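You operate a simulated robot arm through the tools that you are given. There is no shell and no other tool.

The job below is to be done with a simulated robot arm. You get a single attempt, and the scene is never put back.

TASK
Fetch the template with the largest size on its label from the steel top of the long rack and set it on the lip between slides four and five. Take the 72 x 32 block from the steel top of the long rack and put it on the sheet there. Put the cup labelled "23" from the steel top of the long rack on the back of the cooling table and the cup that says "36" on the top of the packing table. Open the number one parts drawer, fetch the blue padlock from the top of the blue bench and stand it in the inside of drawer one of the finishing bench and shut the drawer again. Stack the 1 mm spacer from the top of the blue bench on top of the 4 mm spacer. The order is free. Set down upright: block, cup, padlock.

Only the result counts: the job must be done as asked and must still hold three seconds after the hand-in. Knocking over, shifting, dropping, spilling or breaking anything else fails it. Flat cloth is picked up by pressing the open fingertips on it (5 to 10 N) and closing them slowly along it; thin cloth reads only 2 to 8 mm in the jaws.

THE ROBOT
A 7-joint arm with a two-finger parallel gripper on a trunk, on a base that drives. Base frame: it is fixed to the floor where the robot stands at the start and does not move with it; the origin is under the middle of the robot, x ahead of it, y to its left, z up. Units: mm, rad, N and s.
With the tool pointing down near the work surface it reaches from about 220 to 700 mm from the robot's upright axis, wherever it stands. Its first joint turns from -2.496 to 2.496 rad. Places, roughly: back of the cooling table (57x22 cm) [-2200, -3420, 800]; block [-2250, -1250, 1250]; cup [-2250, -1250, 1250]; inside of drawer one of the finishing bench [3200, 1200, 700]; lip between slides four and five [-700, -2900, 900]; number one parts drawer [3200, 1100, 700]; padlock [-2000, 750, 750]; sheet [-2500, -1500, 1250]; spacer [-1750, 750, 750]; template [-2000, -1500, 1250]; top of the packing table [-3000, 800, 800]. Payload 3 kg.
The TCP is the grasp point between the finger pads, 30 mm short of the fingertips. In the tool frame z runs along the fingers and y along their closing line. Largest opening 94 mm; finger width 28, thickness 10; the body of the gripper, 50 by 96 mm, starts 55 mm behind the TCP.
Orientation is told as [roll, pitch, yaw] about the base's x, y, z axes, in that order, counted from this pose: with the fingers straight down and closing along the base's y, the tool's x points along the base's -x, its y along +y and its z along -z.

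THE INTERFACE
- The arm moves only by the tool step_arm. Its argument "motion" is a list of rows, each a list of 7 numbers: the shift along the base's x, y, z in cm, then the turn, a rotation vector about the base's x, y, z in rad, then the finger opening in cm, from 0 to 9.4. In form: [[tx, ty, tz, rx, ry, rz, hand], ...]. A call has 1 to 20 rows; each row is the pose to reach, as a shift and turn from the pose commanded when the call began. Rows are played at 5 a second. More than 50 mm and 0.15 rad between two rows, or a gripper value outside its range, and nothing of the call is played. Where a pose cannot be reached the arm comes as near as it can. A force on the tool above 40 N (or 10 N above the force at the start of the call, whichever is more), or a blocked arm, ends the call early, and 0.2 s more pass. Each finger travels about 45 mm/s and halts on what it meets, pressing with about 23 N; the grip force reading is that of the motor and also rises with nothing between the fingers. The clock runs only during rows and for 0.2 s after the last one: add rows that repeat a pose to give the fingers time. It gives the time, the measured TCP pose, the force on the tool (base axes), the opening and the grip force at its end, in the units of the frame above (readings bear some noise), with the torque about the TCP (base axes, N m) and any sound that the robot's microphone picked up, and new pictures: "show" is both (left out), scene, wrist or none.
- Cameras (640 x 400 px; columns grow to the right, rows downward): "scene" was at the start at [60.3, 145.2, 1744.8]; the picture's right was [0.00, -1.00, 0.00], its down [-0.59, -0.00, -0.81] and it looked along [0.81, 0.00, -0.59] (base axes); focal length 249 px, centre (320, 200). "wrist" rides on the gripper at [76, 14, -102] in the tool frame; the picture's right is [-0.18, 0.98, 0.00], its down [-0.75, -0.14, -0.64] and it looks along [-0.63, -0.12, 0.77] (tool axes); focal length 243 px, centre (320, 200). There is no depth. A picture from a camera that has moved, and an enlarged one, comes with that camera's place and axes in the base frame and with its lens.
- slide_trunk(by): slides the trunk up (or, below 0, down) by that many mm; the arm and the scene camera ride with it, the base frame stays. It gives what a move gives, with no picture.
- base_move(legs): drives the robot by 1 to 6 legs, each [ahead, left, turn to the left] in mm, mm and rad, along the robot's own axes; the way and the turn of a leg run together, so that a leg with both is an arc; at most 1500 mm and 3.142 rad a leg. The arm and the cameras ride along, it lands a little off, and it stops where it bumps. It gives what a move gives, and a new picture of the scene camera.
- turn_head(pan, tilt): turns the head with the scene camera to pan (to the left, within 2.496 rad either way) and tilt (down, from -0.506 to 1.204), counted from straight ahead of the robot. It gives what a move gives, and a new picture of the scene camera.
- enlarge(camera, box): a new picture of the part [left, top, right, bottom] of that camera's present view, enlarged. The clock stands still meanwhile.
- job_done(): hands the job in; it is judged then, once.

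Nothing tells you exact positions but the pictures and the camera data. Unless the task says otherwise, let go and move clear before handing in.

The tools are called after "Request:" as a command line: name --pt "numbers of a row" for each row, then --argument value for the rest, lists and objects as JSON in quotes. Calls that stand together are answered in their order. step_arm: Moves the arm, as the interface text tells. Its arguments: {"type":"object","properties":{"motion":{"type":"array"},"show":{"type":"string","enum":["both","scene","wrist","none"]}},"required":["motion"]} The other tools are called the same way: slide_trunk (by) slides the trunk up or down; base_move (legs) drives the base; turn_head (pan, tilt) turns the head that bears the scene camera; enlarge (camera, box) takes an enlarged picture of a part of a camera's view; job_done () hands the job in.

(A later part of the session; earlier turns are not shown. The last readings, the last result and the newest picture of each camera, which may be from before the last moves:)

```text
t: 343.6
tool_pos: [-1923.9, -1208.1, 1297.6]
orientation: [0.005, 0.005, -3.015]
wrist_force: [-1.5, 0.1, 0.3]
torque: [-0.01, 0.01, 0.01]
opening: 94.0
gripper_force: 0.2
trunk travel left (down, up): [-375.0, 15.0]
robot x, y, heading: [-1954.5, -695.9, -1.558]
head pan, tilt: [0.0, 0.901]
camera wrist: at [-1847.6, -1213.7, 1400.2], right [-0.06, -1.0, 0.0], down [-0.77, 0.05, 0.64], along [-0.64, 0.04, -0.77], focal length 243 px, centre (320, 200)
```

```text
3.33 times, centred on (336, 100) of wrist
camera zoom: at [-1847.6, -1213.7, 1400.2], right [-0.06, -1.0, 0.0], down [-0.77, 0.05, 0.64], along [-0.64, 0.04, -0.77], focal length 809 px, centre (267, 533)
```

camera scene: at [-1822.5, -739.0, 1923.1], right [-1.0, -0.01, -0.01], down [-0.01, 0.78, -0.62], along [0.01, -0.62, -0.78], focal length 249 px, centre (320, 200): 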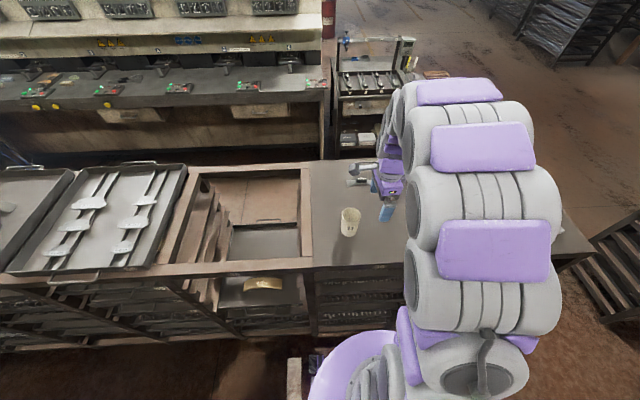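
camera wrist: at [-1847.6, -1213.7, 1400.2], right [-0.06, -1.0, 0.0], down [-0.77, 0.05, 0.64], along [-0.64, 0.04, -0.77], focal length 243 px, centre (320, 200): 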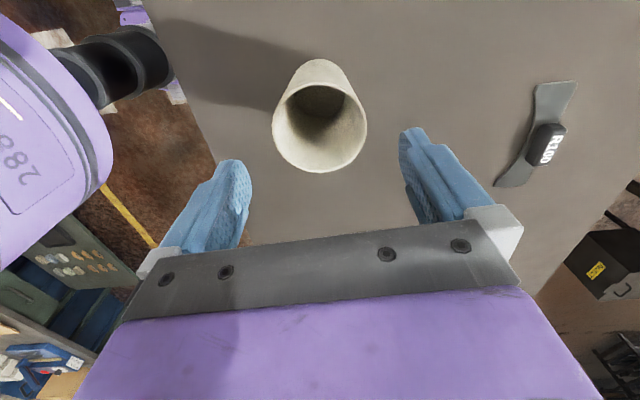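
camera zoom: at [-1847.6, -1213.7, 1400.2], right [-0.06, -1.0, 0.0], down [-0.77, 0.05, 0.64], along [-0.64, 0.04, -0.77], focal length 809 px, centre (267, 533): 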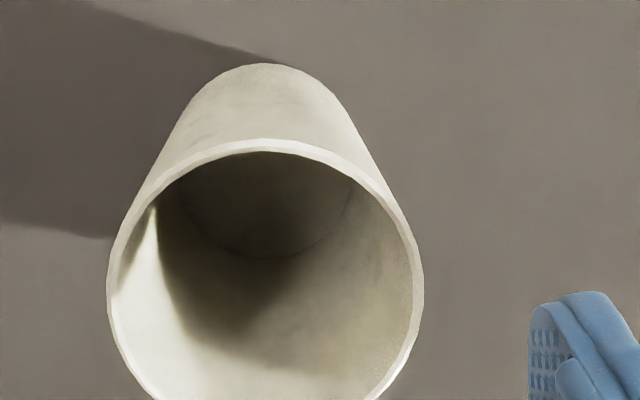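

The tool drifts a bit from residual sway; I'll wait a couple of seconds for it to settle before descending.

Request:
step_arm --pt "0 0 0 0 0 0 9.4" --pt "0 0 0 0 0 0 9.4" --pt "0 0 0 0 0 0 9.4" --pt "0 0 0 0 0 0 9.4" --pt "0 0 0 0 0 0 9.4" --show "none"

Request:
step_arm --pt "0 0 0 0 0 0 9.4" --pt "0 0 0 0 0 0 9.4" --pt "0 0 0 0 0 0 9.4" --pt "0 0 0 0 0 0 9.4" --pt "0 0 0 0 0 0 9.4" --show "wrist"

Request:
enlarge --camera "wrist" --box '[240, 40, 432, 160]'

```text
t: 344.9
tool_pos: [-1926.2, -1209.6, 1297.7]
orientation: [0.003, 0.008, -3.014]
wrist_force: [-0.2, 0.0, 0.6]
torque: [-0.01, -0.02, -0.01]
opening: 93.7
gripper_force: 0.1
trunk travel left (down, up): [-375.0, 15.0]
robot x, y, heading: [-1954.8, -688.3, -1.557]
head pan, tilt: [0.0, 0.901]
```

```text
t: 346.1
tool_pos: [-1919.2, -1208.7, 1297.0]
orientation: [0.003, 0.004, -3.016]
wrist_force: [0.3, 0.1, 0.6]
torque: [0.04, 0.01, 0.02]
opening: 93.9
gripper_force: 0.1
trunk travel left (down, up): [-375.0, 15.0]
robot x, y, heading: [-1952.8, -692.8, -1.561]
head pan, tilt: [0.0, 0.901]
camera wrist: at [-1844.1, -1214.0, 1399.7], right [-0.06, -1.0, 0.0], down [-0.77, 0.05, 0.64], along [-0.64, 0.04, -0.77], focal length 243 px, centre (320, 200)
```

wrist: 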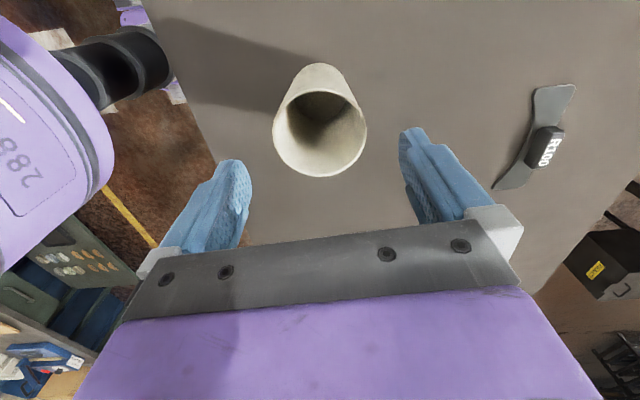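

```text
3.33 times, centred on (336, 100) of wrist
camera zoom: at [-1844.1, -1214.0, 1399.7], right [-0.06, -1.0, 0.0], down [-0.77, 0.05, 0.64], along [-0.64, 0.04, -0.77], focal length 809 px, centre (267, 533)
```

zoom: 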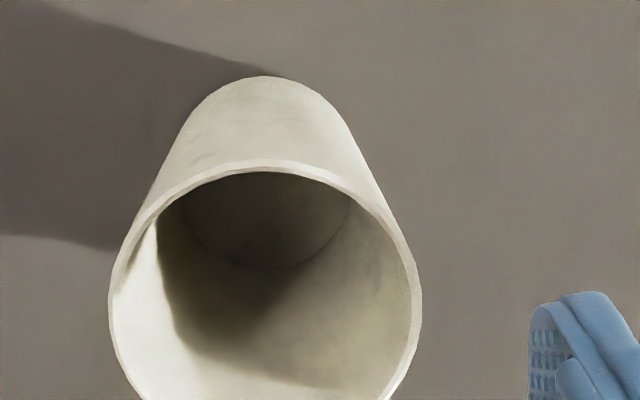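

Cup centre (-1914.5, -1209.5). Descending around it and gripping.

Request:
step_arm --pt "0.3 -0.1 -3 0 0 0 9.4" --pt "0.3 -0.1 -6 0 0 0 9.4" --pt "0.3 -0.1 -8.5 0 0 0 9.4" --pt "0.3 -0.1 -9.7 0 0 0 9.4" --pt "0.3 -0.1 -9.7 0 0 0 9.4" --show "wrist"

```text
t: 347.2
tool_pos: [-1916.1, -1208.7, 1198.4]
orientation: [0.005, 0.004, -3.015]
wrist_force: [0.2, -0.7, -0.3]
torque: [-0.02, 0.02, -0.03]
opening: 93.8
gripper_force: 0.0
trunk travel left (down, up): [-375.0, 15.0]
robot x, y, heading: [-1948.8, -688.7, -1.564]
head pan, tilt: [0.0, 0.901]
camera wrist: at [-1839.5, -1214.3, 1301.3], right [-0.06, -1.0, 0.0], down [-0.77, 0.05, 0.64], along [-0.64, 0.04, -0.77], focal length 243 px, centre (320, 200)
```

wrist: 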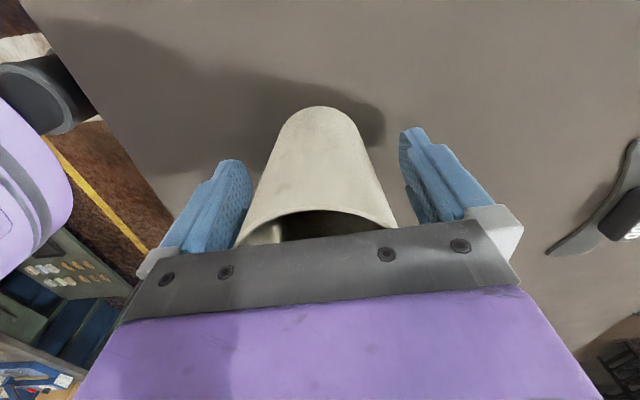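

Request:
step_arm --pt "0 0 0.1 0 0 0 8" --pt "0 0 0.1 0 0 0 7" --pt "0 0 0.1 0 0 0 6" --pt "0 0 0.1 0 0 0 5" --pt "0 0 0.1 0 0 0 4.5" --pt "0 0 0.1 0 0 0 4.5" --pt "0 0 3 0 0 0 4.5" --pt "0 0 7 0 0 0 4.5" --pt "0 0 11 0 0 0 4.5" --pt "0 0 15 0 0 0 4.5" --pt "0 4 16 0 0 0 4.5" --pt "0 8 16 0 0 0 4.5" --pt "0 12 16 0 0 0 4.5" --show "both"

```text
t: 350.1
tool_pos: [-1916.5, -1087.2, 1362.9]
orientation: [0.007, 0.003, -3.013]
wrist_force: [-0.7, -0.7, 0.4]
torque: [-0.03, 0.03, 0.01]
opening: 59.8
gripper_force: 23.0
trunk travel left (down, up): [-375.0, 15.0]
robot x, y, heading: [-1950.0, -691.1, -1.562]
head pan, tilt: [0.0, 0.901]
camera scene: at [-1810.3, -733.9, 1922.3], right [-1.0, -0.01, 0.0], down [-0.01, 0.78, -0.62], along [0.01, -0.62, -0.78], focal length 249 px, centre (320, 200)
camera wrist: at [-1839.7, -1093.1, 1465.2], right [-0.06, -1.0, 0.01], down [-0.77, 0.05, 0.64], along [-0.64, 0.03, -0.77], focal length 243 px, centre (320, 200)
```

scene: 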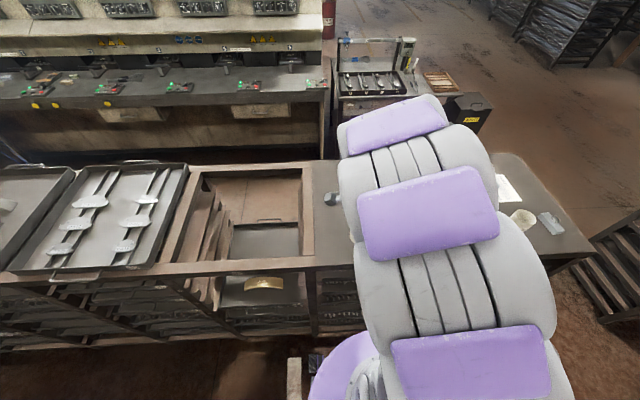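
wrist: 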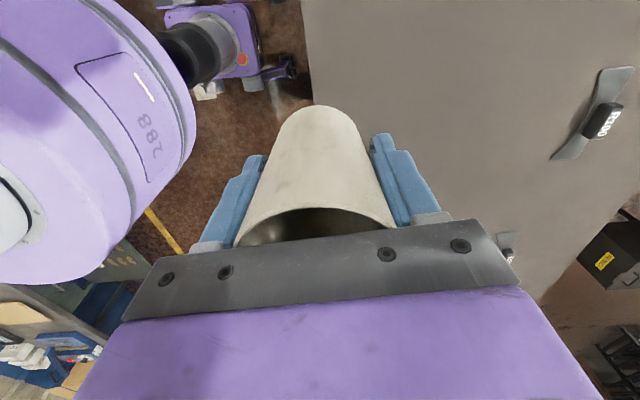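

Cup 23 is in hand. I'll back off from the rack and drive right to the gap beyond the rack's end, then look down it.

Request:
base_move --legs '[[-350, 0, 0], [0, -1300, 0]]'

Request:
turn_head --pan 0.0 --tilt 0.5

Request:
turn_head --pan -0.6 --tilt 0.5

```text
t: 358.4
tool_pos: [-3218.1, -745.9, 1361.8]
orientation: [0.004, 0.002, -3.034]
wrist_force: [-0.3, 0.0, -0.6]
torque: [0.01, -0.03, 0.02]
opening: 59.9
gripper_force: 23.0
trunk travel left (down, up): [-375.0, 15.0]
robot x, y, heading: [-3245.2, -345.3, -1.578]
head pan, tilt: [0.0, 0.901]
camera scene: at [-3103.6, -395.0, 1922.0], right [-1.0, 0.01, 0.0], down [0.0, 0.78, -0.62], along [-0.01, -0.62, -0.78], focal length 249 px, centre (320, 200)
```

scene: 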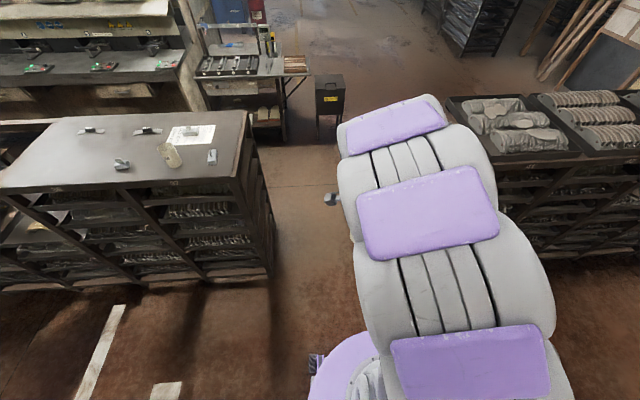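

```text
t: 359.3
tool_pos: [-3219.2, -744.2, 1361.8]
orientation: [0.004, 0.004, -3.034]
wrist_force: [0.7, 0.1, -0.3]
torque: [0.0, -0.01, -0.01]
opening: 59.8
gripper_force: 23.0
trunk travel left (down, up): [-375.0, 15.0]
robot x, y, heading: [-3245.4, -346.1, -1.578]
head pan, tilt: [0.0, 0.499]
camera scene: at [-3106.9, -410.4, 1956.0], right [-1.0, 0.01, 0.0], down [0.0, 0.48, -0.88], along [-0.01, -0.88, -0.48], focal length 249 px, centre (320, 200)
```

scene: 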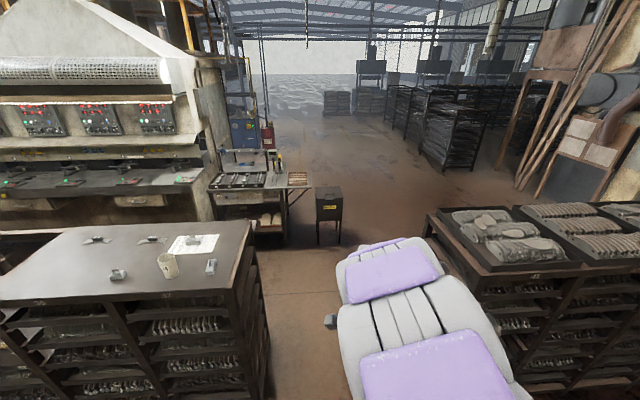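

```text
t: 360.3
tool_pos: [-3218.9, -744.8, 1362.6]
orientation: [0.003, 0.003, -3.033]
wrist_force: [0.5, 0.4, -0.9]
torque: [0.0, -0.03, 0.03]
opening: 59.7
gripper_force: 22.7
trunk travel left (down, up): [-375.0, 15.0]
robot x, y, heading: [-3247.2, -346.7, -1.58]
head pan, tilt: [-0.6, 0.499]
camera scene: at [-3158.9, -394.2, 1956.2], right [-0.82, 0.57, 0.0], down [0.27, 0.39, -0.88], along [-0.5, -0.72, -0.48], focal length 249 px, centre (320, 200)
```

scene: 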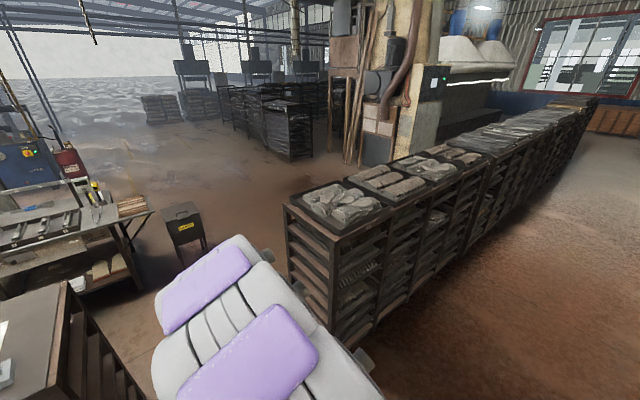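

The gap (x≈-2730 to -3780) is wide enough at x≈-3245; the REJECT bin stands beyond at about (-3230,-2950), so I'll go through, then swing right of the bin to get behind the cooling table.

Request:
base_move --legs '[[1400, 0, 0.008], [450, 0, 0]]'

Request:
turn_head --pan -0.3 --tilt 0.6

Request:
turn_head --pan 0.7 --tilt 0.5

```text
t: 369.6
tool_pos: [-3187.5, -2596.9, 1361.4]
orientation: [0.003, 0.003, -2.999]
wrist_force: [0.0, 0.5, -1.1]
torque: [0.02, 0.0, 0.01]
opening: 59.5
gripper_force: 23.2
trunk travel left (down, up): [-375.0, 15.0]
robot x, y, heading: [-3229.9, -2200.8, -1.544]
head pan, tilt: [-0.6, 0.499]
camera scene: at [-3138.5, -2244.8, 1956.2], right [-0.84, 0.54, 0.0], down [0.26, 0.4, -0.88], along [-0.48, -0.74, -0.48], focal length 249 px, centre (320, 200)
```

scene: 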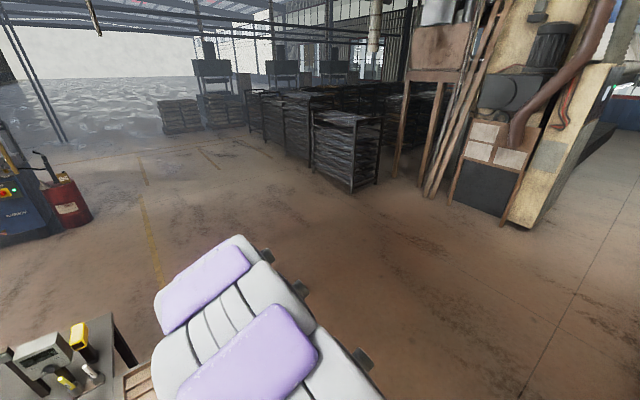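

```text
t: 370.4
tool_pos: [-3186.3, -2597.1, 1362.1]
orientation: [0.007, 0.004, -3.001]
wrist_force: [1.0, 0.0, -0.5]
torque: [-0.02, 0.0, 0.0]
opening: 59.7
gripper_force: 23.0
trunk travel left (down, up): [-375.0, 15.0]
robot x, y, heading: [-3227.5, -2204.3, -1.543]
head pan, tilt: [-0.3, 0.6]
camera scene: at [-3111.9, -2252.6, 1947.1], right [-0.96, 0.27, 0.0], down [0.15, 0.54, -0.82], along [-0.22, -0.79, -0.57], focal length 249 px, centre (320, 200)
```

scene: 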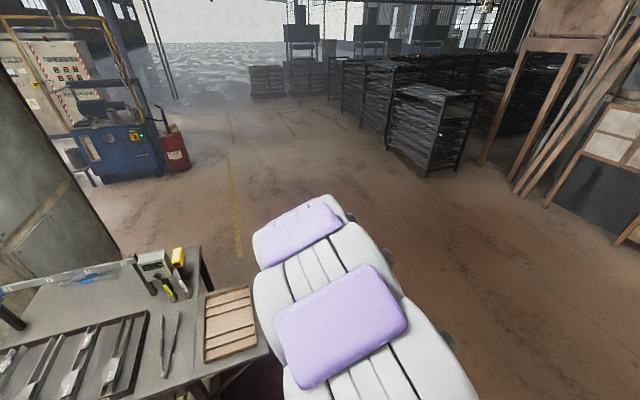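

```text
t: 371.7
tool_pos: [-3187.1, -2596.8, 1362.4]
orientation: [0.004, 0.004, -3.0]
wrist_force: [0.0, -0.5, -1.2]
torque: [-0.01, -0.02, -0.02]
opening: 59.6
gripper_force: 23.1
trunk travel left (down, up): [-375.0, 15.0]
robot x, y, heading: [-3226.8, -2200.4, -1.548]
head pan, tilt: [0.7, 0.499]
camera scene: at [-3027.6, -2236.1, 1956.0], right [-0.75, -0.66, 0.0], down [-0.32, 0.36, -0.88], along [0.58, -0.66, -0.48], focal length 249 px, centre (320, 200)
```

scene: 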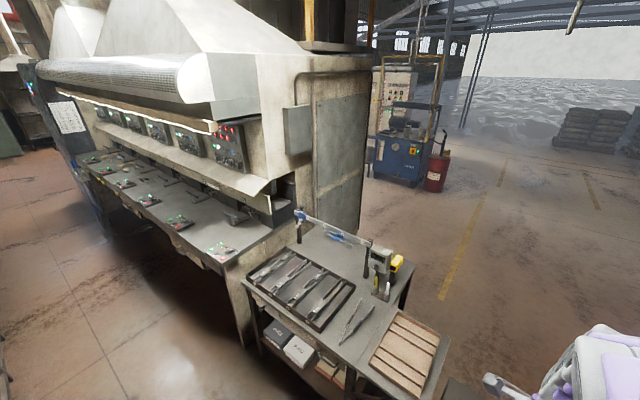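

I see the cooling table closely now. Zooming in on its back strip.

Request:
enlarge --camera "scene" --box '[230, 195, 470, 345]'

Request:
turn_head --pan 0.45 --tilt 0.85

Request:
enlarge --camera "scene" --box '[0, 0, 320, 200]'

```text
2.67 times, centred on (350, 270) of scene
camera zoom: at [-3027.6, -2236.1, 1956.0], right [-0.75, -0.66, 0.0], down [-0.32, 0.36, -0.88], along [0.58, -0.66, -0.48], focal length 665 px, centre (240, 13)
```

zoom: 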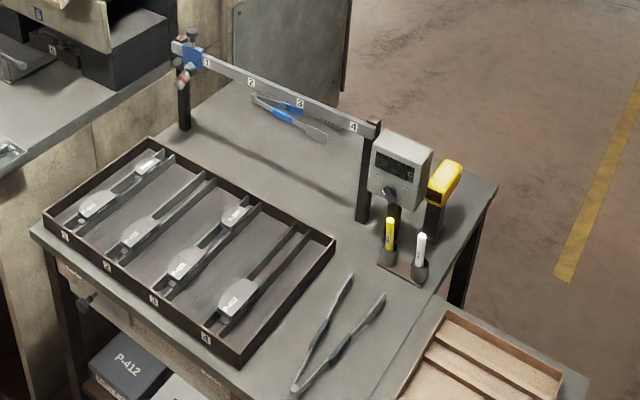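

```text
t: 372.5
tool_pos: [-3186.3, -2595.8, 1362.5]
orientation: [0.003, 0.004, -3.0]
wrist_force: [0.1, -0.4, -0.1]
torque: [0.02, 0.0, -0.02]
opening: 59.4
gripper_force: 23.2
trunk travel left (down, up): [-375.0, 15.0]
robot x, y, heading: [-3228.8, -2201.0, -1.547]
head pan, tilt: [0.45, 0.85]
camera scene: at [-3052.0, -2237.5, 1926.2], right [-0.89, -0.46, 0.0], down [-0.35, 0.67, -0.66], along [0.3, -0.59, -0.75], focal length 249 px, centre (320, 200)
```

scene: 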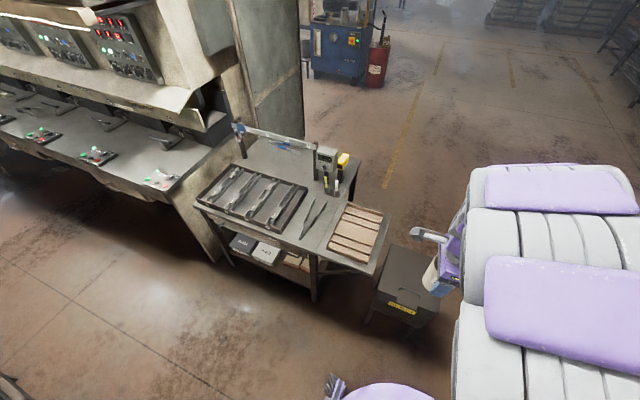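

```text
2.00 times, centred on (160, 100) of scene
camera zoom: at [-3052.0, -2237.5, 1926.2], right [-0.89, -0.46, 0.0], down [-0.35, 0.67, -0.66], along [0.3, -0.59, -0.75], focal length 499 px, centre (640, 400)
```

zoom: 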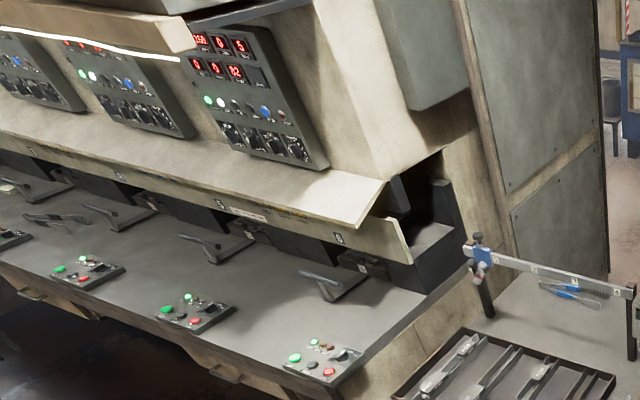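

Cup spot chosen: about (-2380, -3410), on the rear strip between the brush and the device. I'll drive right, around the bin, to behind the table.

Request:
base_move --legs '[[0, -640, -0.024], [1500, 0, 0], [340, 0, 0]]'

Request:
turn_head --pan 1.4 --tilt 0.6

```text
t: 384.9
tool_pos: [-3841.6, -4442.7, 1362.7]
orientation: [0.004, 0.006, -3.023]
wrist_force: [0.1, 0.1, -0.8]
torque: [0.03, 0.01, -0.01]
opening: 59.2
gripper_force: 23.3
trunk travel left (down, up): [-375.0, 15.0]
robot x, y, heading: [-3872.6, -4046.2, -1.572]
head pan, tilt: [0.45, 0.85]
camera scene: at [-3699.9, -4085.7, 1926.3], right [-0.9, -0.44, 0.0], down [-0.33, 0.68, -0.66], along [0.29, -0.59, -0.75], focal length 249 px, centre (320, 200)
```

scene: 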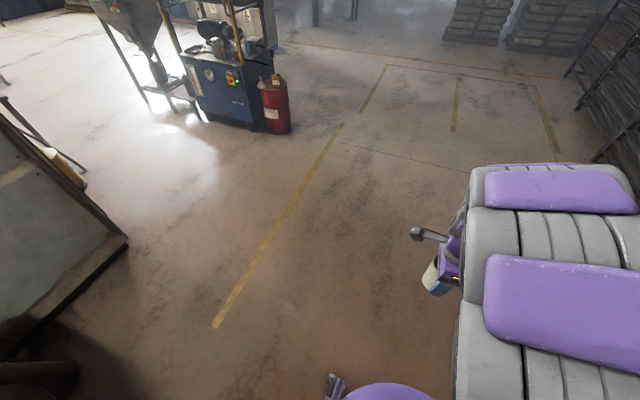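

```text
t: 386.1
tool_pos: [-3839.3, -4441.1, 1361.9]
orientation: [0.006, 0.002, -3.023]
wrist_force: [0.3, -0.1, -1.8]
torque: [0.01, 0.02, 0.01]
opening: 59.6
gripper_force: 23.1
trunk travel left (down, up): [-375.0, 15.0]
robot x, y, heading: [-3875.0, -4045.7, -1.565]
head pan, tilt: [1.4, 0.6]
camera scene: at [-3644.3, -4029.7, 1947.0], right [-0.17, -0.99, 0.0], down [-0.56, 0.1, -0.82], along [0.81, -0.14, -0.57], focal length 249 px, centre (320, 200)
```

scene: 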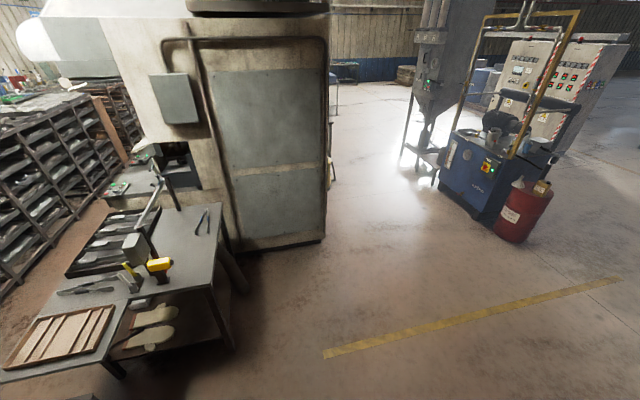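

The floor behind the table is clear. Driving left behind it and turning to face the table's back.

Request:
base_move --legs '[[0, 1470, 0], [0, 0, -3.141]]'

Request:
turn_head --pan 0.0 --tilt 0.8

Request:
enlarge --camera "scene" --box '[160, 80, 480, 280]'

```text
t: 400.9
tool_pos: [-2429.4, -3614.3, 1362.1]
orientation: [0.005, 0.004, 0.071]
wrist_force: [0.4, -0.8, -0.3]
torque: [0.0, -0.04, 0.01]
opening: 59.6
gripper_force: 23.3
trunk travel left (down, up): [-375.0, 15.0]
robot x, y, heading: [-2414.6, -4013.3, 1.52]
head pan, tilt: [1.4, 0.6]
camera scene: at [-2647.3, -4012.7, 1947.0], right [0.21, 0.98, 0.0], down [0.55, -0.12, -0.82], along [-0.81, 0.18, -0.57], focal length 249 px, centre (320, 200)
```

scene: 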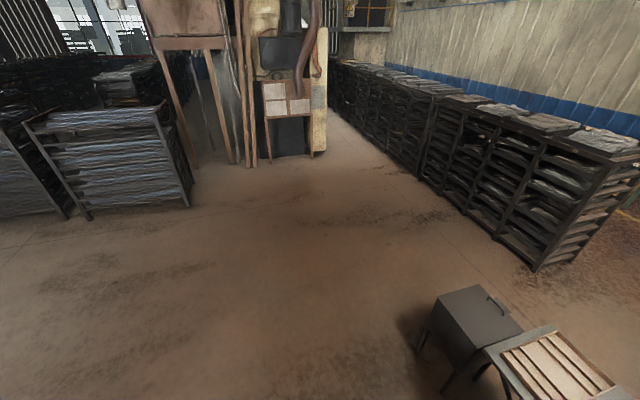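

```text
t: 402.4
tool_pos: [-2429.8, -3615.2, 1362.7]
orientation: [0.005, 0.003, 0.07]
wrist_force: [-0.8, 0.0, -0.7]
torque: [0.03, -0.02, -0.01]
opening: 59.4
gripper_force: 22.8
trunk travel left (down, up): [-375.0, 15.0]
robot x, y, heading: [-2414.4, -4010.9, 1.527]
head pan, tilt: [0.0, 0.799]
camera scene: at [-2557.6, -3951.0, 1930.1], right [1.0, -0.04, 0.0], down [-0.03, -0.72, -0.7], along [0.03, 0.7, -0.72], focal length 249 px, centre (320, 200)
```

scene: 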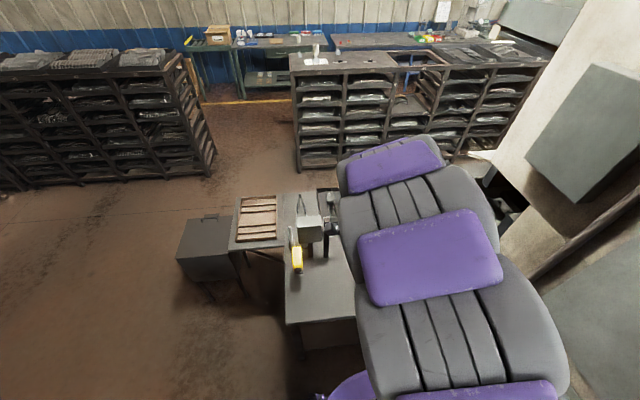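

```text
2.00 times, centred on (320, 180) of scene
camera zoom: at [-2557.6, -3951.0, 1930.1], right [1.0, -0.04, 0.0], down [-0.03, -0.72, -0.7], along [0.03, 0.7, -0.72], focal length 499 px, centre (320, 240)
```

zoom: 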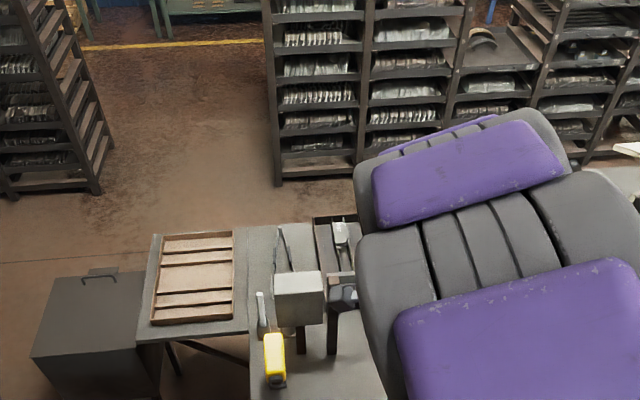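

I'm behind the table. I'll turn the wrist to neutral so its camera faces me, extend over the rear strip, then lower the trunk.

Request:
step_arm --pt "0.4 1.8 0 0 0 0.137 4.5" --pt "0.9 3.7 0 0 0 0.273 4.5" --pt "1.3 5.6 0 0 0 0.41 4.5" --pt "1.8 7.4 0 0 0 0.546 4.5" --pt "2.2 9.3 0 0 0 0.683 4.5" --pt "2.7 11.1 0 0 0 0.819 4.5" --pt "3.2 13 0 0 0 0.956 4.5" --pt "3.6 14.8 0 0 0 1.092 4.5" --pt "4.1 16.7 0 0 0 1.229 4.5" --pt "4.5 18.6 0 0 0 1.365 4.5" --pt "5 20.4 0 0 0 1.5 4.5" --pt "5 20.4 0 0 0 1.5 4.5" --show "both"

```text
t: 405.1
tool_pos: [-2377.8, -3410.8, 1365.0]
orientation: [0.006, 0.004, 1.574]
wrist_force: [0.5, -0.4, -0.3]
torque: [-0.01, -0.01, -0.03]
opening: 59.2
gripper_force: 22.9
trunk travel left (down, up): [-375.0, 15.0]
robot x, y, heading: [-2418.9, -4010.2, 1.525]
head pan, tilt: [0.0, 0.799]
camera scene: at [-2556.4, -3949.7, 1930.2], right [1.0, -0.04, 0.0], down [-0.03, -0.72, -0.7], along [0.03, 0.69, -0.72], focal length 249 px, centre (320, 200)
camera wrist: at [-2392.7, -3487.6, 1466.5], right [-0.98, 0.18, 0.0], down [0.14, 0.76, 0.64], along [0.11, 0.63, -0.77], focal length 243 px, centre (320, 200)
```

scene: 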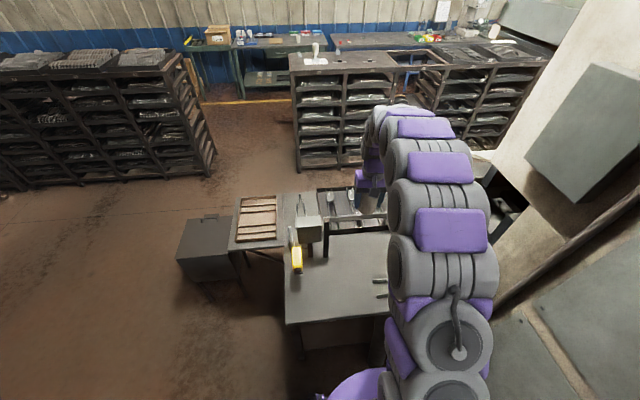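
wrist: 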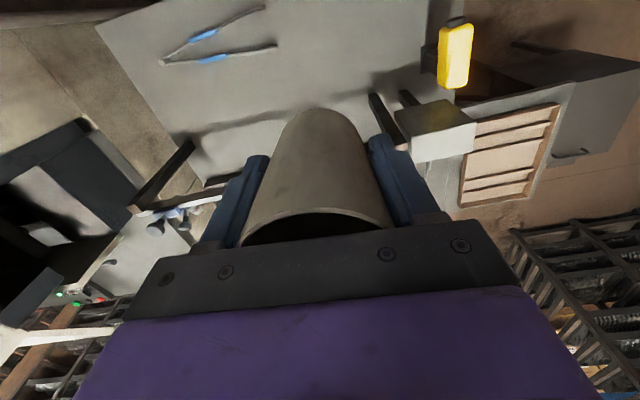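

The spot between the tongs' tips (x≈-2281) and the device is free. Lowering the trunk now.

Request:
slide_trunk --by -330

Request:
step_arm --pt "0.8 0 -2 0 0 0 4.5" --pt "0.8 0 -5 0 0 0 4.5" --pt "0.8 0 -8 0 0 0 4.5" --pt "0.8 0 -11 0 0 0 4.5" --pt "0.8 0 -11 0 0 0 4.5" --show "both"

```text
t: 408.3
tool_pos: [-2379.0, -3409.5, 1034.2]
orientation: [0.005, 0.005, 1.568]
wrist_force: [-0.7, 0.1, -1.0]
torque: [-0.01, -0.01, 0.01]
opening: 59.4
gripper_force: 23.0
trunk travel left (down, up): [-45.0, 345.0]
robot x, y, heading: [-2415.7, -4010.1, 1.519]
head pan, tilt: [0.0, 0.799]
```

```text
t: 409.5
tool_pos: [-2370.4, -3413.1, 924.2]
orientation: [0.007, 0.005, 1.572]
wrist_force: [-0.2, 0.2, -0.4]
torque: [-0.03, -0.03, 0.02]
opening: 59.6
gripper_force: 22.7
trunk travel left (down, up): [-45.0, 345.0]
robot x, y, heading: [-2413.5, -4016.1, 1.524]
head pan, tilt: [0.0, 0.799]
camera scene: at [-2556.2, -3949.6, 1600.2], right [1.0, -0.04, 0.0], down [-0.03, -0.72, -0.7], along [0.03, 0.69, -0.72], focal length 249 px, centre (320, 200)
camera wrist: at [-2385.0, -3489.3, 1026.5], right [-0.98, 0.18, 0.01], down [0.15, 0.76, 0.64], along [0.11, 0.63, -0.77], focal length 243 px, centre (320, 200)
```

scene: 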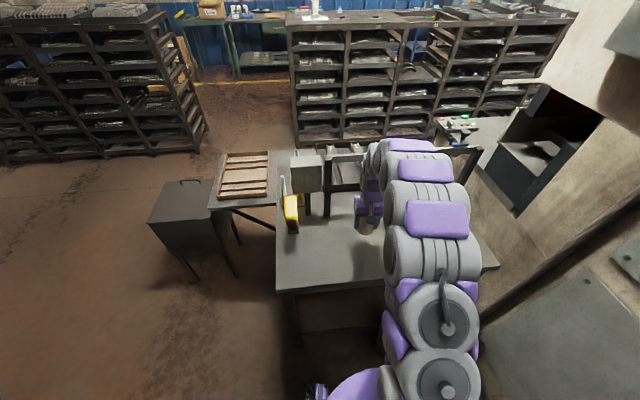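
wrist: 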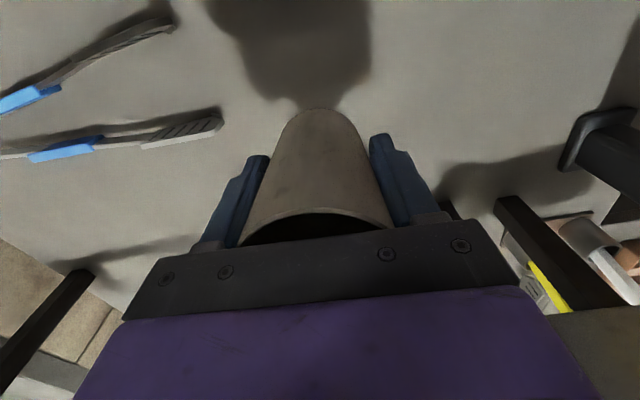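

Clear around. Descending in small steps until contact.

Request:
step_arm --pt "0 0 -1.5 0 0 0 4.5" --pt "0 0 -3 0 0 0 4.5" --pt "0 0 -4 0 0 0 4.5" --pt "0 0 -4.6 0 0 0 4.5" --pt "0 0 -5.1 0 0 0 4.5" --pt "0 0 -5.1 0 0 0 4.5" --show "wrist"

```text
t: 410.9
tool_pos: [-2370.4, -3411.0, 873.0]
orientation: [0.005, 0.005, 1.571]
wrist_force: [0.1, -1.3, -0.2]
torque: [0.02, 0.01, 0.02]
opening: 59.7
gripper_force: 23.0
trunk travel left (down, up): [-45.0, 345.0]
robot x, y, heading: [-2414.7, -4013.1, 1.524]
head pan, tilt: [0.0, 0.799]
camera wrist: at [-2384.9, -3488.0, 975.5], right [-0.98, 0.18, 0.01], down [0.15, 0.76, 0.64], along [0.11, 0.63, -0.77], focal length 243 px, centre (320, 200)
```

wrist: 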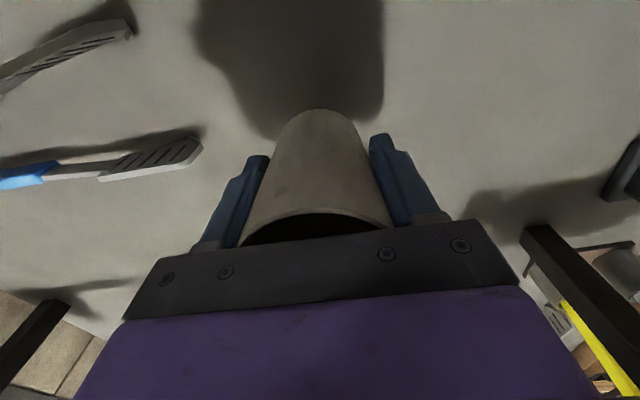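

Request:
step_arm --pt "0 0 -0.4 0 0 0 4.5" --pt "0 0 -0.8 0 0 0 4.5" --pt "0 0 -1.1 0 0 0 4.5" --pt "0 0 -1.4 0 0 0 4.5" --pt "0 0 -1.4 0 0 0 4.5" --show "none"

```text
t: 412.1
tool_pos: [-2370.0, -3411.0, 859.8]
orientation: [0.006, 0.004, 1.571]
wrist_force: [-0.2, 0.2, -0.2]
torque: [0.0, 0.05, 0.03]
opening: 59.4
gripper_force: 23.1
trunk travel left (down, up): [-45.0, 345.0]
robot x, y, heading: [-2417.5, -4012.5, 1.527]
head pan, tilt: [0.0, 0.799]
```

Request:
step_arm --pt "0 0 -0.3 0 0 0 4.5" --pt "0 0 -0.6 0 0 0 4.5" --pt "0 0 -0.9 0 0 0 4.5" --pt "0 0 -1.1 0 0 0 4.5" --pt "0 0 -1.1 0 0 0 4.5" --show "none"

```text
t: 413.3
tool_pos: [-2370.4, -3408.9, 847.6]
orientation: [0.004, 0.005, 1.57]
wrist_force: [-0.9, -1.2, 0.1]
torque: [0.01, -0.01, -0.01]
opening: 59.5
gripper_force: 23.2
trunk travel left (down, up): [-45.0, 345.0]
robot x, y, heading: [-2417.9, -4011.7, 1.53]
head pan, tilt: [0.0, 0.799]
```

Request:
step_arm --pt "0 0 -0.25 0 0 0 4.5" --pt "0 0 -0.5 0 0 0 4.5" --pt "0 0 -0.7 0 0 0 4.5" --pt "0 0 -0.7 0 0 0 4.5" --show "wrist"

```text
t: 414.3
tool_pos: [-2371.5, -3410.2, 843.3]
orientation: [0.006, 0.005, 1.571]
wrist_force: [-1.2, 0.4, 18.3]
torque: [0.01, -0.06, 0.0]
opening: 59.4
gripper_force: 22.7
trunk travel left (down, up): [-45.0, 345.0]
robot x, y, heading: [-2417.0, -4013.5, 1.521]
head pan, tilt: [0.0, 0.799]
camera wrist: at [-2384.8, -3487.3, 944.3], right [-0.98, 0.18, 0.01], down [0.14, 0.76, 0.64], along [0.11, 0.63, -0.77], focal length 243 px, centre (320, 200)
```

wrist: 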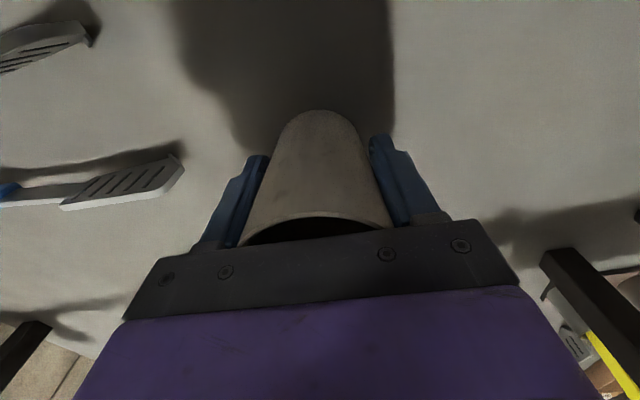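

Contact (18 N). Easing off, opening moderately and rising.

Request:
step_arm --pt "0 0 0.15 0 0 0 4.5" --pt "0 0 0.15 0 0 0 6.2" --pt "0 0 0.15 0 0 0 7" --pt "0 0 0.15 0 0 0 7.8" --pt "0 0 0.15 0 0 0 7.8" --pt "0 0 2 0 0 0 7.8" --pt "0 0 5 0 0 0 7.8" --pt "0 0 9 0 0 0 7.8" --pt "0 0 13 0 0 0 7.8" --pt "0 0 17 0 0 0 7.8" --show "both"

```text
t: 416.5
tool_pos: [-2368.9, -3411.4, 1011.0]
orientation: [0.005, 0.005, 1.571]
wrist_force: [0.9, -0.3, -0.9]
torque: [0.01, -0.02, 0.01]
opening: 78.0
gripper_force: 0.0
trunk travel left (down, up): [-45.0, 345.0]
robot x, y, heading: [-2419.1, -4009.4, 1.528]
head pan, tilt: [0.0, 0.799]
camera scene: at [-2556.4, -3950.9, 1600.2], right [1.0, -0.04, 0.0], down [-0.03, -0.72, -0.7], along [0.03, 0.69, -0.72], focal length 249 px, centre (320, 200)
camera wrist: at [-2383.4, -3487.6, 1112.8], right [-0.98, 0.18, 0.01], down [0.15, 0.76, 0.64], along [0.11, 0.63, -0.77], focal length 243 px, centre (320, 200)
```

scene: 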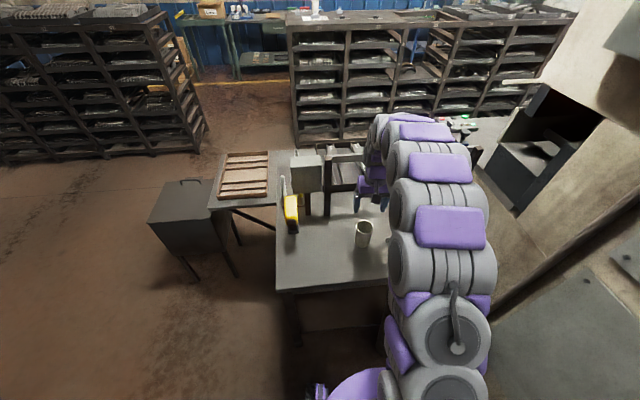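
wrist: 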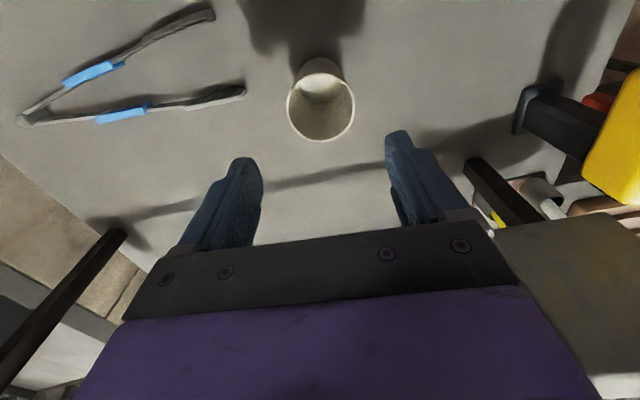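

Cup 23 stands upright on the back of the cooling table. I'll retract, raise the trunk, and drive back around into the aisle behind the rack for the template.

Request:
step_arm --pt "0 -2 2 0 0 0 6" --pt "0 -6 3 0 0 0 5" --pt "0 -11 3 0 0 0 5" --pt "0 -16 3 0 0 0 5" --pt "0 -21 3 0 0 0 5" --pt "-3 -24 3 0 0 0 5" --show "none"

Request:
base_move --legs '[[-100, 0, 0.046], [0, 1480, 0]]'

Request:
slide_trunk --by 330

Request:
enlarge --camera "scene" --box '[0, 0, 640, 400]'

```text
t: 417.9
tool_pos: [-2399.6, -3652.2, 1041.6]
orientation: [0.007, 0.0, 1.571]
wrist_force: [-1.5, 0.3, -0.5]
torque: [0.03, -0.01, -0.02]
opening: 49.9
gripper_force: 0.0
trunk travel left (down, up): [-45.0, 345.0]
robot x, y, heading: [-2417.9, -4014.9, 1.526]
head pan, tilt: [0.0, 0.799]
```

```text
t: 426.1
tool_pos: [-3931.2, -3762.5, 1042.0]
orientation: [0.008, 0.006, 1.63]
wrist_force: [-0.3, -0.1, 0.7]
torque: [0.0, -0.04, -0.01]
opening: 49.9
gripper_force: 0.1
trunk travel left (down, up): [-45.0, 345.0]
robot x, y, heading: [-3925.9, -4125.1, 1.587]
head pan, tilt: [0.0, 0.799]
camera scene: at [-4069.3, -4072.6, 1600.5], right [1.0, 0.02, 0.0], down [0.01, -0.72, -0.7], along [-0.01, 0.7, -0.72], focal length 249 px, centre (320, 200)
```

scene: 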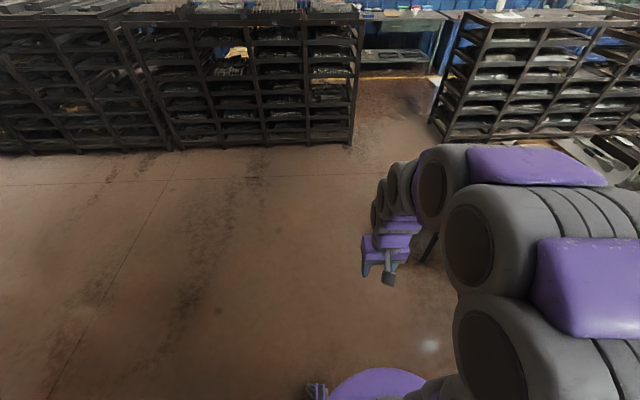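

```text
t: 429.4
tool_pos: [-3933.0, -3762.7, 1372.0]
orientation: [0.004, 0.006, 1.63]
wrist_force: [0.1, 0.8, -0.3]
torque: [-0.01, 0.05, -0.01]
opening: 50.1
gripper_force: 0.1
trunk travel left (down, up): [-375.0, 15.0]
robot x, y, heading: [-3928.0, -4121.6, 1.588]
head pan, tilt: [0.0, 0.799]
```

```text
1.00 times, centred on (320, 200) of scene (not enlarged: the box is as wide or as high as the picture)
camera zoom: at [-4072.3, -4072.2, 1930.1], right [1.0, 0.02, 0.0], down [0.01, -0.72, -0.7], along [-0.01, 0.7, -0.72], focal length 249 px, centre (320, 200)
```

zoom: 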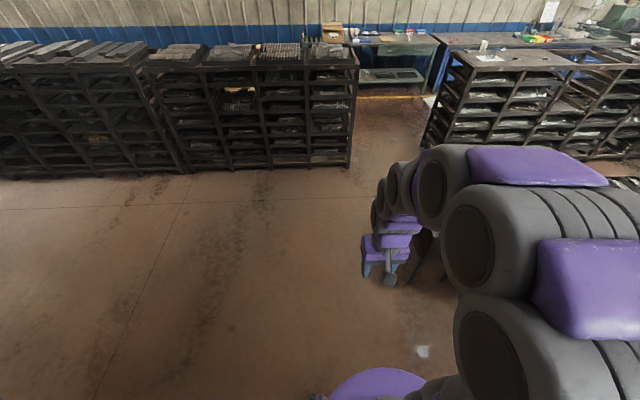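

Clear floor ahead. Driving forward to y≈-2250, then right into the aisle behind the rack.

Request:
base_move --legs '[[1500, 0, -0.017], [370, 0, 0], [0, -800, 0]]'

Request:
turn_head --pan -0.9 --tilt 0.6

```text
t: 442.5
tool_pos: [-3129.8, -1925.9, 1371.3]
orientation: [0.005, 0.006, 1.613]
wrist_force: [0.2, -0.5, 0.5]
torque: [0.03, -0.01, 0.02]
opening: 50.1
gripper_force: 0.0
trunk travel left (down, up): [-375.0, 15.0]
robot x, y, heading: [-3129.5, -2286.9, 1.569]
head pan, tilt: [0.0, 0.799]
camera scene: at [-3277.1, -2232.0, 1929.9], right [1.0, 0.0, 0.0], down [0.0, -0.72, -0.7], along [0.0, 0.7, -0.72], focal length 249 px, centre (320, 200)
```

scene: 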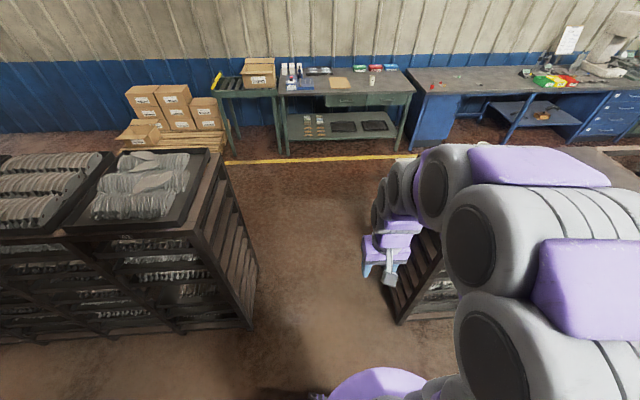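

```text
t: 443.7
tool_pos: [-3127.3, -1924.8, 1371.4]
orientation: [0.006, 0.003, 1.612]
wrist_force: [0.0, 1.1, 0.7]
torque: [-0.03, 0.0, 0.01]
opening: 49.8
gripper_force: 0.0
trunk travel left (down, up): [-375.0, 15.0]
robot x, y, heading: [-3129.5, -2284.3, 1.567]
head pan, tilt: [-0.901, 0.6]
camera scene: at [-3203.4, -2257.8, 1947.2], right [0.62, -0.78, 0.0], down [-0.44, -0.35, -0.82], along [0.65, 0.51, -0.57], focal length 249 px, centre (320, 200)
```

scene: 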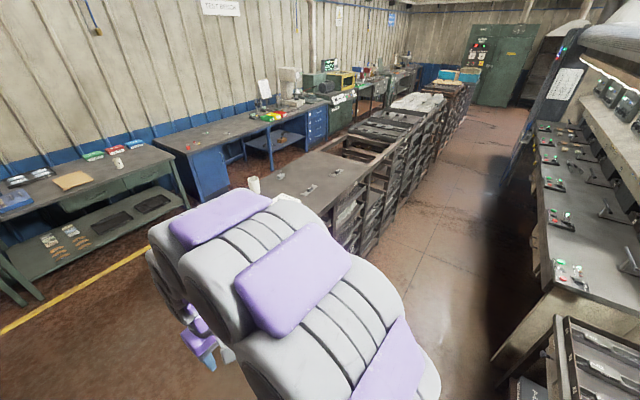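

The aisle behind the rack is about 1 m wide. I'll move in and position behind the R110 template, which I place near (-2250, -1435).

Request:
base_move --legs '[[150, 0, 0], [0, -870, 0]]'

Request:
turn_head --pan 0.0 --tilt 0.8

Request:
turn_head --pan -2.4 --tilt 0.6

```text
t: 449.3
tool_pos: [-2259.6, -1777.7, 1372.0]
orientation: [0.005, 0.003, 1.612]
wrist_force: [-0.7, 0.4, 0.0]
torque: [-0.02, 0.02, -0.02]
opening: 49.8
gripper_force: 0.0
trunk travel left (down, up): [-375.0, 15.0]
robot x, y, heading: [-2263.0, -2142.2, 1.563]
head pan, tilt: [-0.901, 0.6]
camera scene: at [-2336.7, -2110.6, 1947.1], right [0.62, -0.79, 0.0], down [-0.44, -0.35, -0.83], along [0.65, 0.51, -0.56], focal length 249 px, centre (320, 200)
```

scene: 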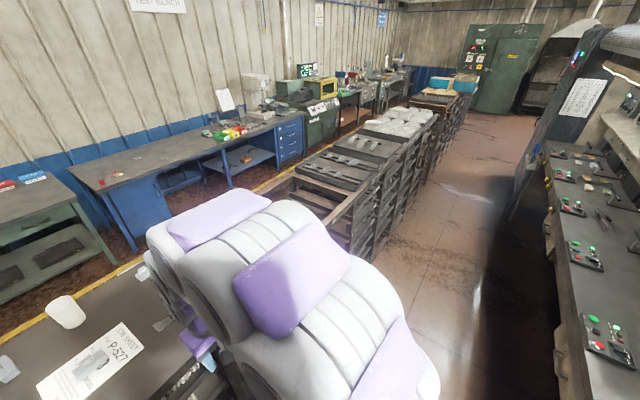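

```text
t: 450.5
tool_pos: [-2261.9, -1778.4, 1371.7]
orientation: [0.005, 0.004, 1.611]
wrist_force: [-0.1, 0.3, 0.0]
torque: [0.01, 0.03, -0.01]
opening: 50.0
gripper_force: 0.1
trunk travel left (down, up): [-375.0, 15.0]
robot x, y, heading: [-2266.9, -2136.3, 1.565]
head pan, tilt: [0.0, 0.799]
camera scene: at [-2407.6, -2084.6, 1930.1], right [1.0, -0.01, 0.0], down [0.0, -0.72, -0.7], along [0.0, 0.7, -0.72], focal length 249 px, centre (320, 200)
```

scene: 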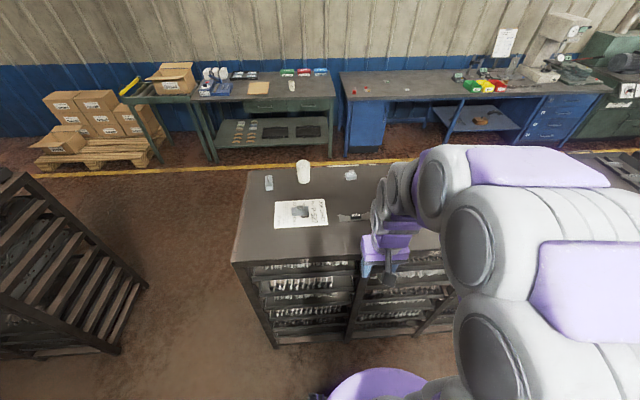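

```text
t: 452.7
tool_pos: [-2261.0, -1779.3, 1371.8]
orientation: [0.005, 0.004, 1.612]
wrist_force: [0.7, 0.4, 0.2]
torque: [-0.01, 0.04, 0.01]
opening: 49.8
gripper_force: 0.1
trunk travel left (down, up): [-375.0, 15.0]
robot x, y, heading: [-2259.5, -2141.5, 1.566]
head pan, tilt: [-2.4, 0.6]
camera scene: at [-2346.0, -2230.7, 1947.3], right [-0.74, -0.67, 0.0], down [-0.38, 0.42, -0.83], along [0.56, -0.61, -0.56], focal length 249 px, centre (320, 200)
```

scene: 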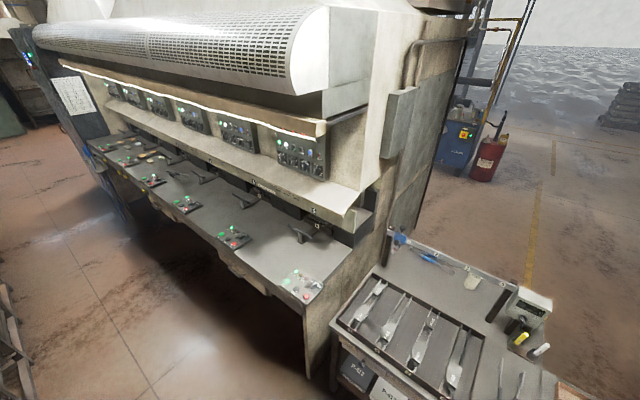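

I see the machine's row of slides and cup 23 on the cooling table. Zooming in on the slides to identify numbers four and five and the lip.

Request:
enlarge --camera "scene" --box '[80, 120, 360, 295]'

Request:
enlarge --camera "scene" --box '[150, 140, 310, 240]'

Request:
enlarge --camera "scene" --box '[380, 220, 580, 345]'

```text
2.29 times, centred on (220, 208) of scene
camera zoom: at [-2346.0, -2230.7, 1947.3], right [-0.74, -0.67, 0.0], down [-0.38, 0.42, -0.83], along [0.56, -0.61, -0.56], focal length 570 px, centre (549, 183)
```

zoom: 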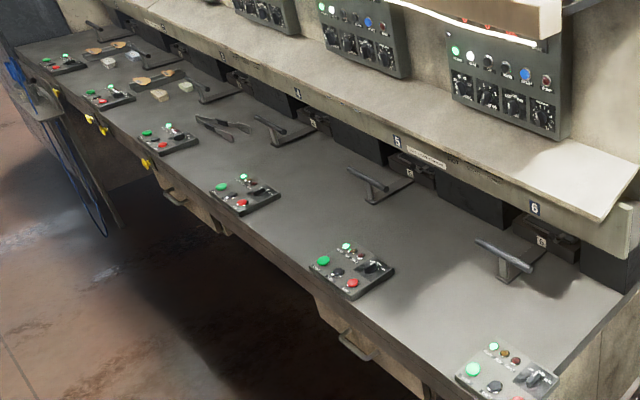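

```text
4.00 times, centred on (230, 190) of scene
camera zoom: at [-2346.0, -2230.7, 1947.3], right [-0.74, -0.67, 0.0], down [-0.38, 0.42, -0.83], along [0.56, -0.61, -0.56], focal length 998 px, centre (680, 240)
```

zoom: 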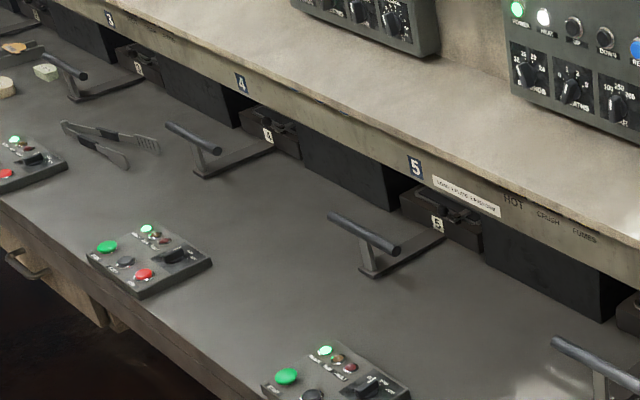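

```text
3.20 times, centred on (480, 282) of scene
camera zoom: at [-2346.0, -2230.7, 1947.3], right [-0.74, -0.67, 0.0], down [-0.38, 0.42, -0.83], along [0.56, -0.61, -0.56], focal length 798 px, centre (-192, -64)
```

zoom: 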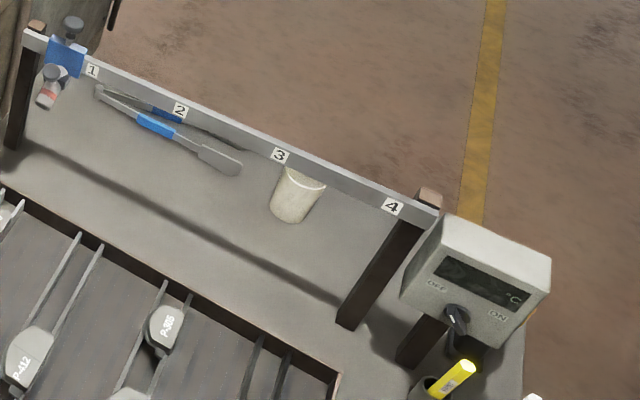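

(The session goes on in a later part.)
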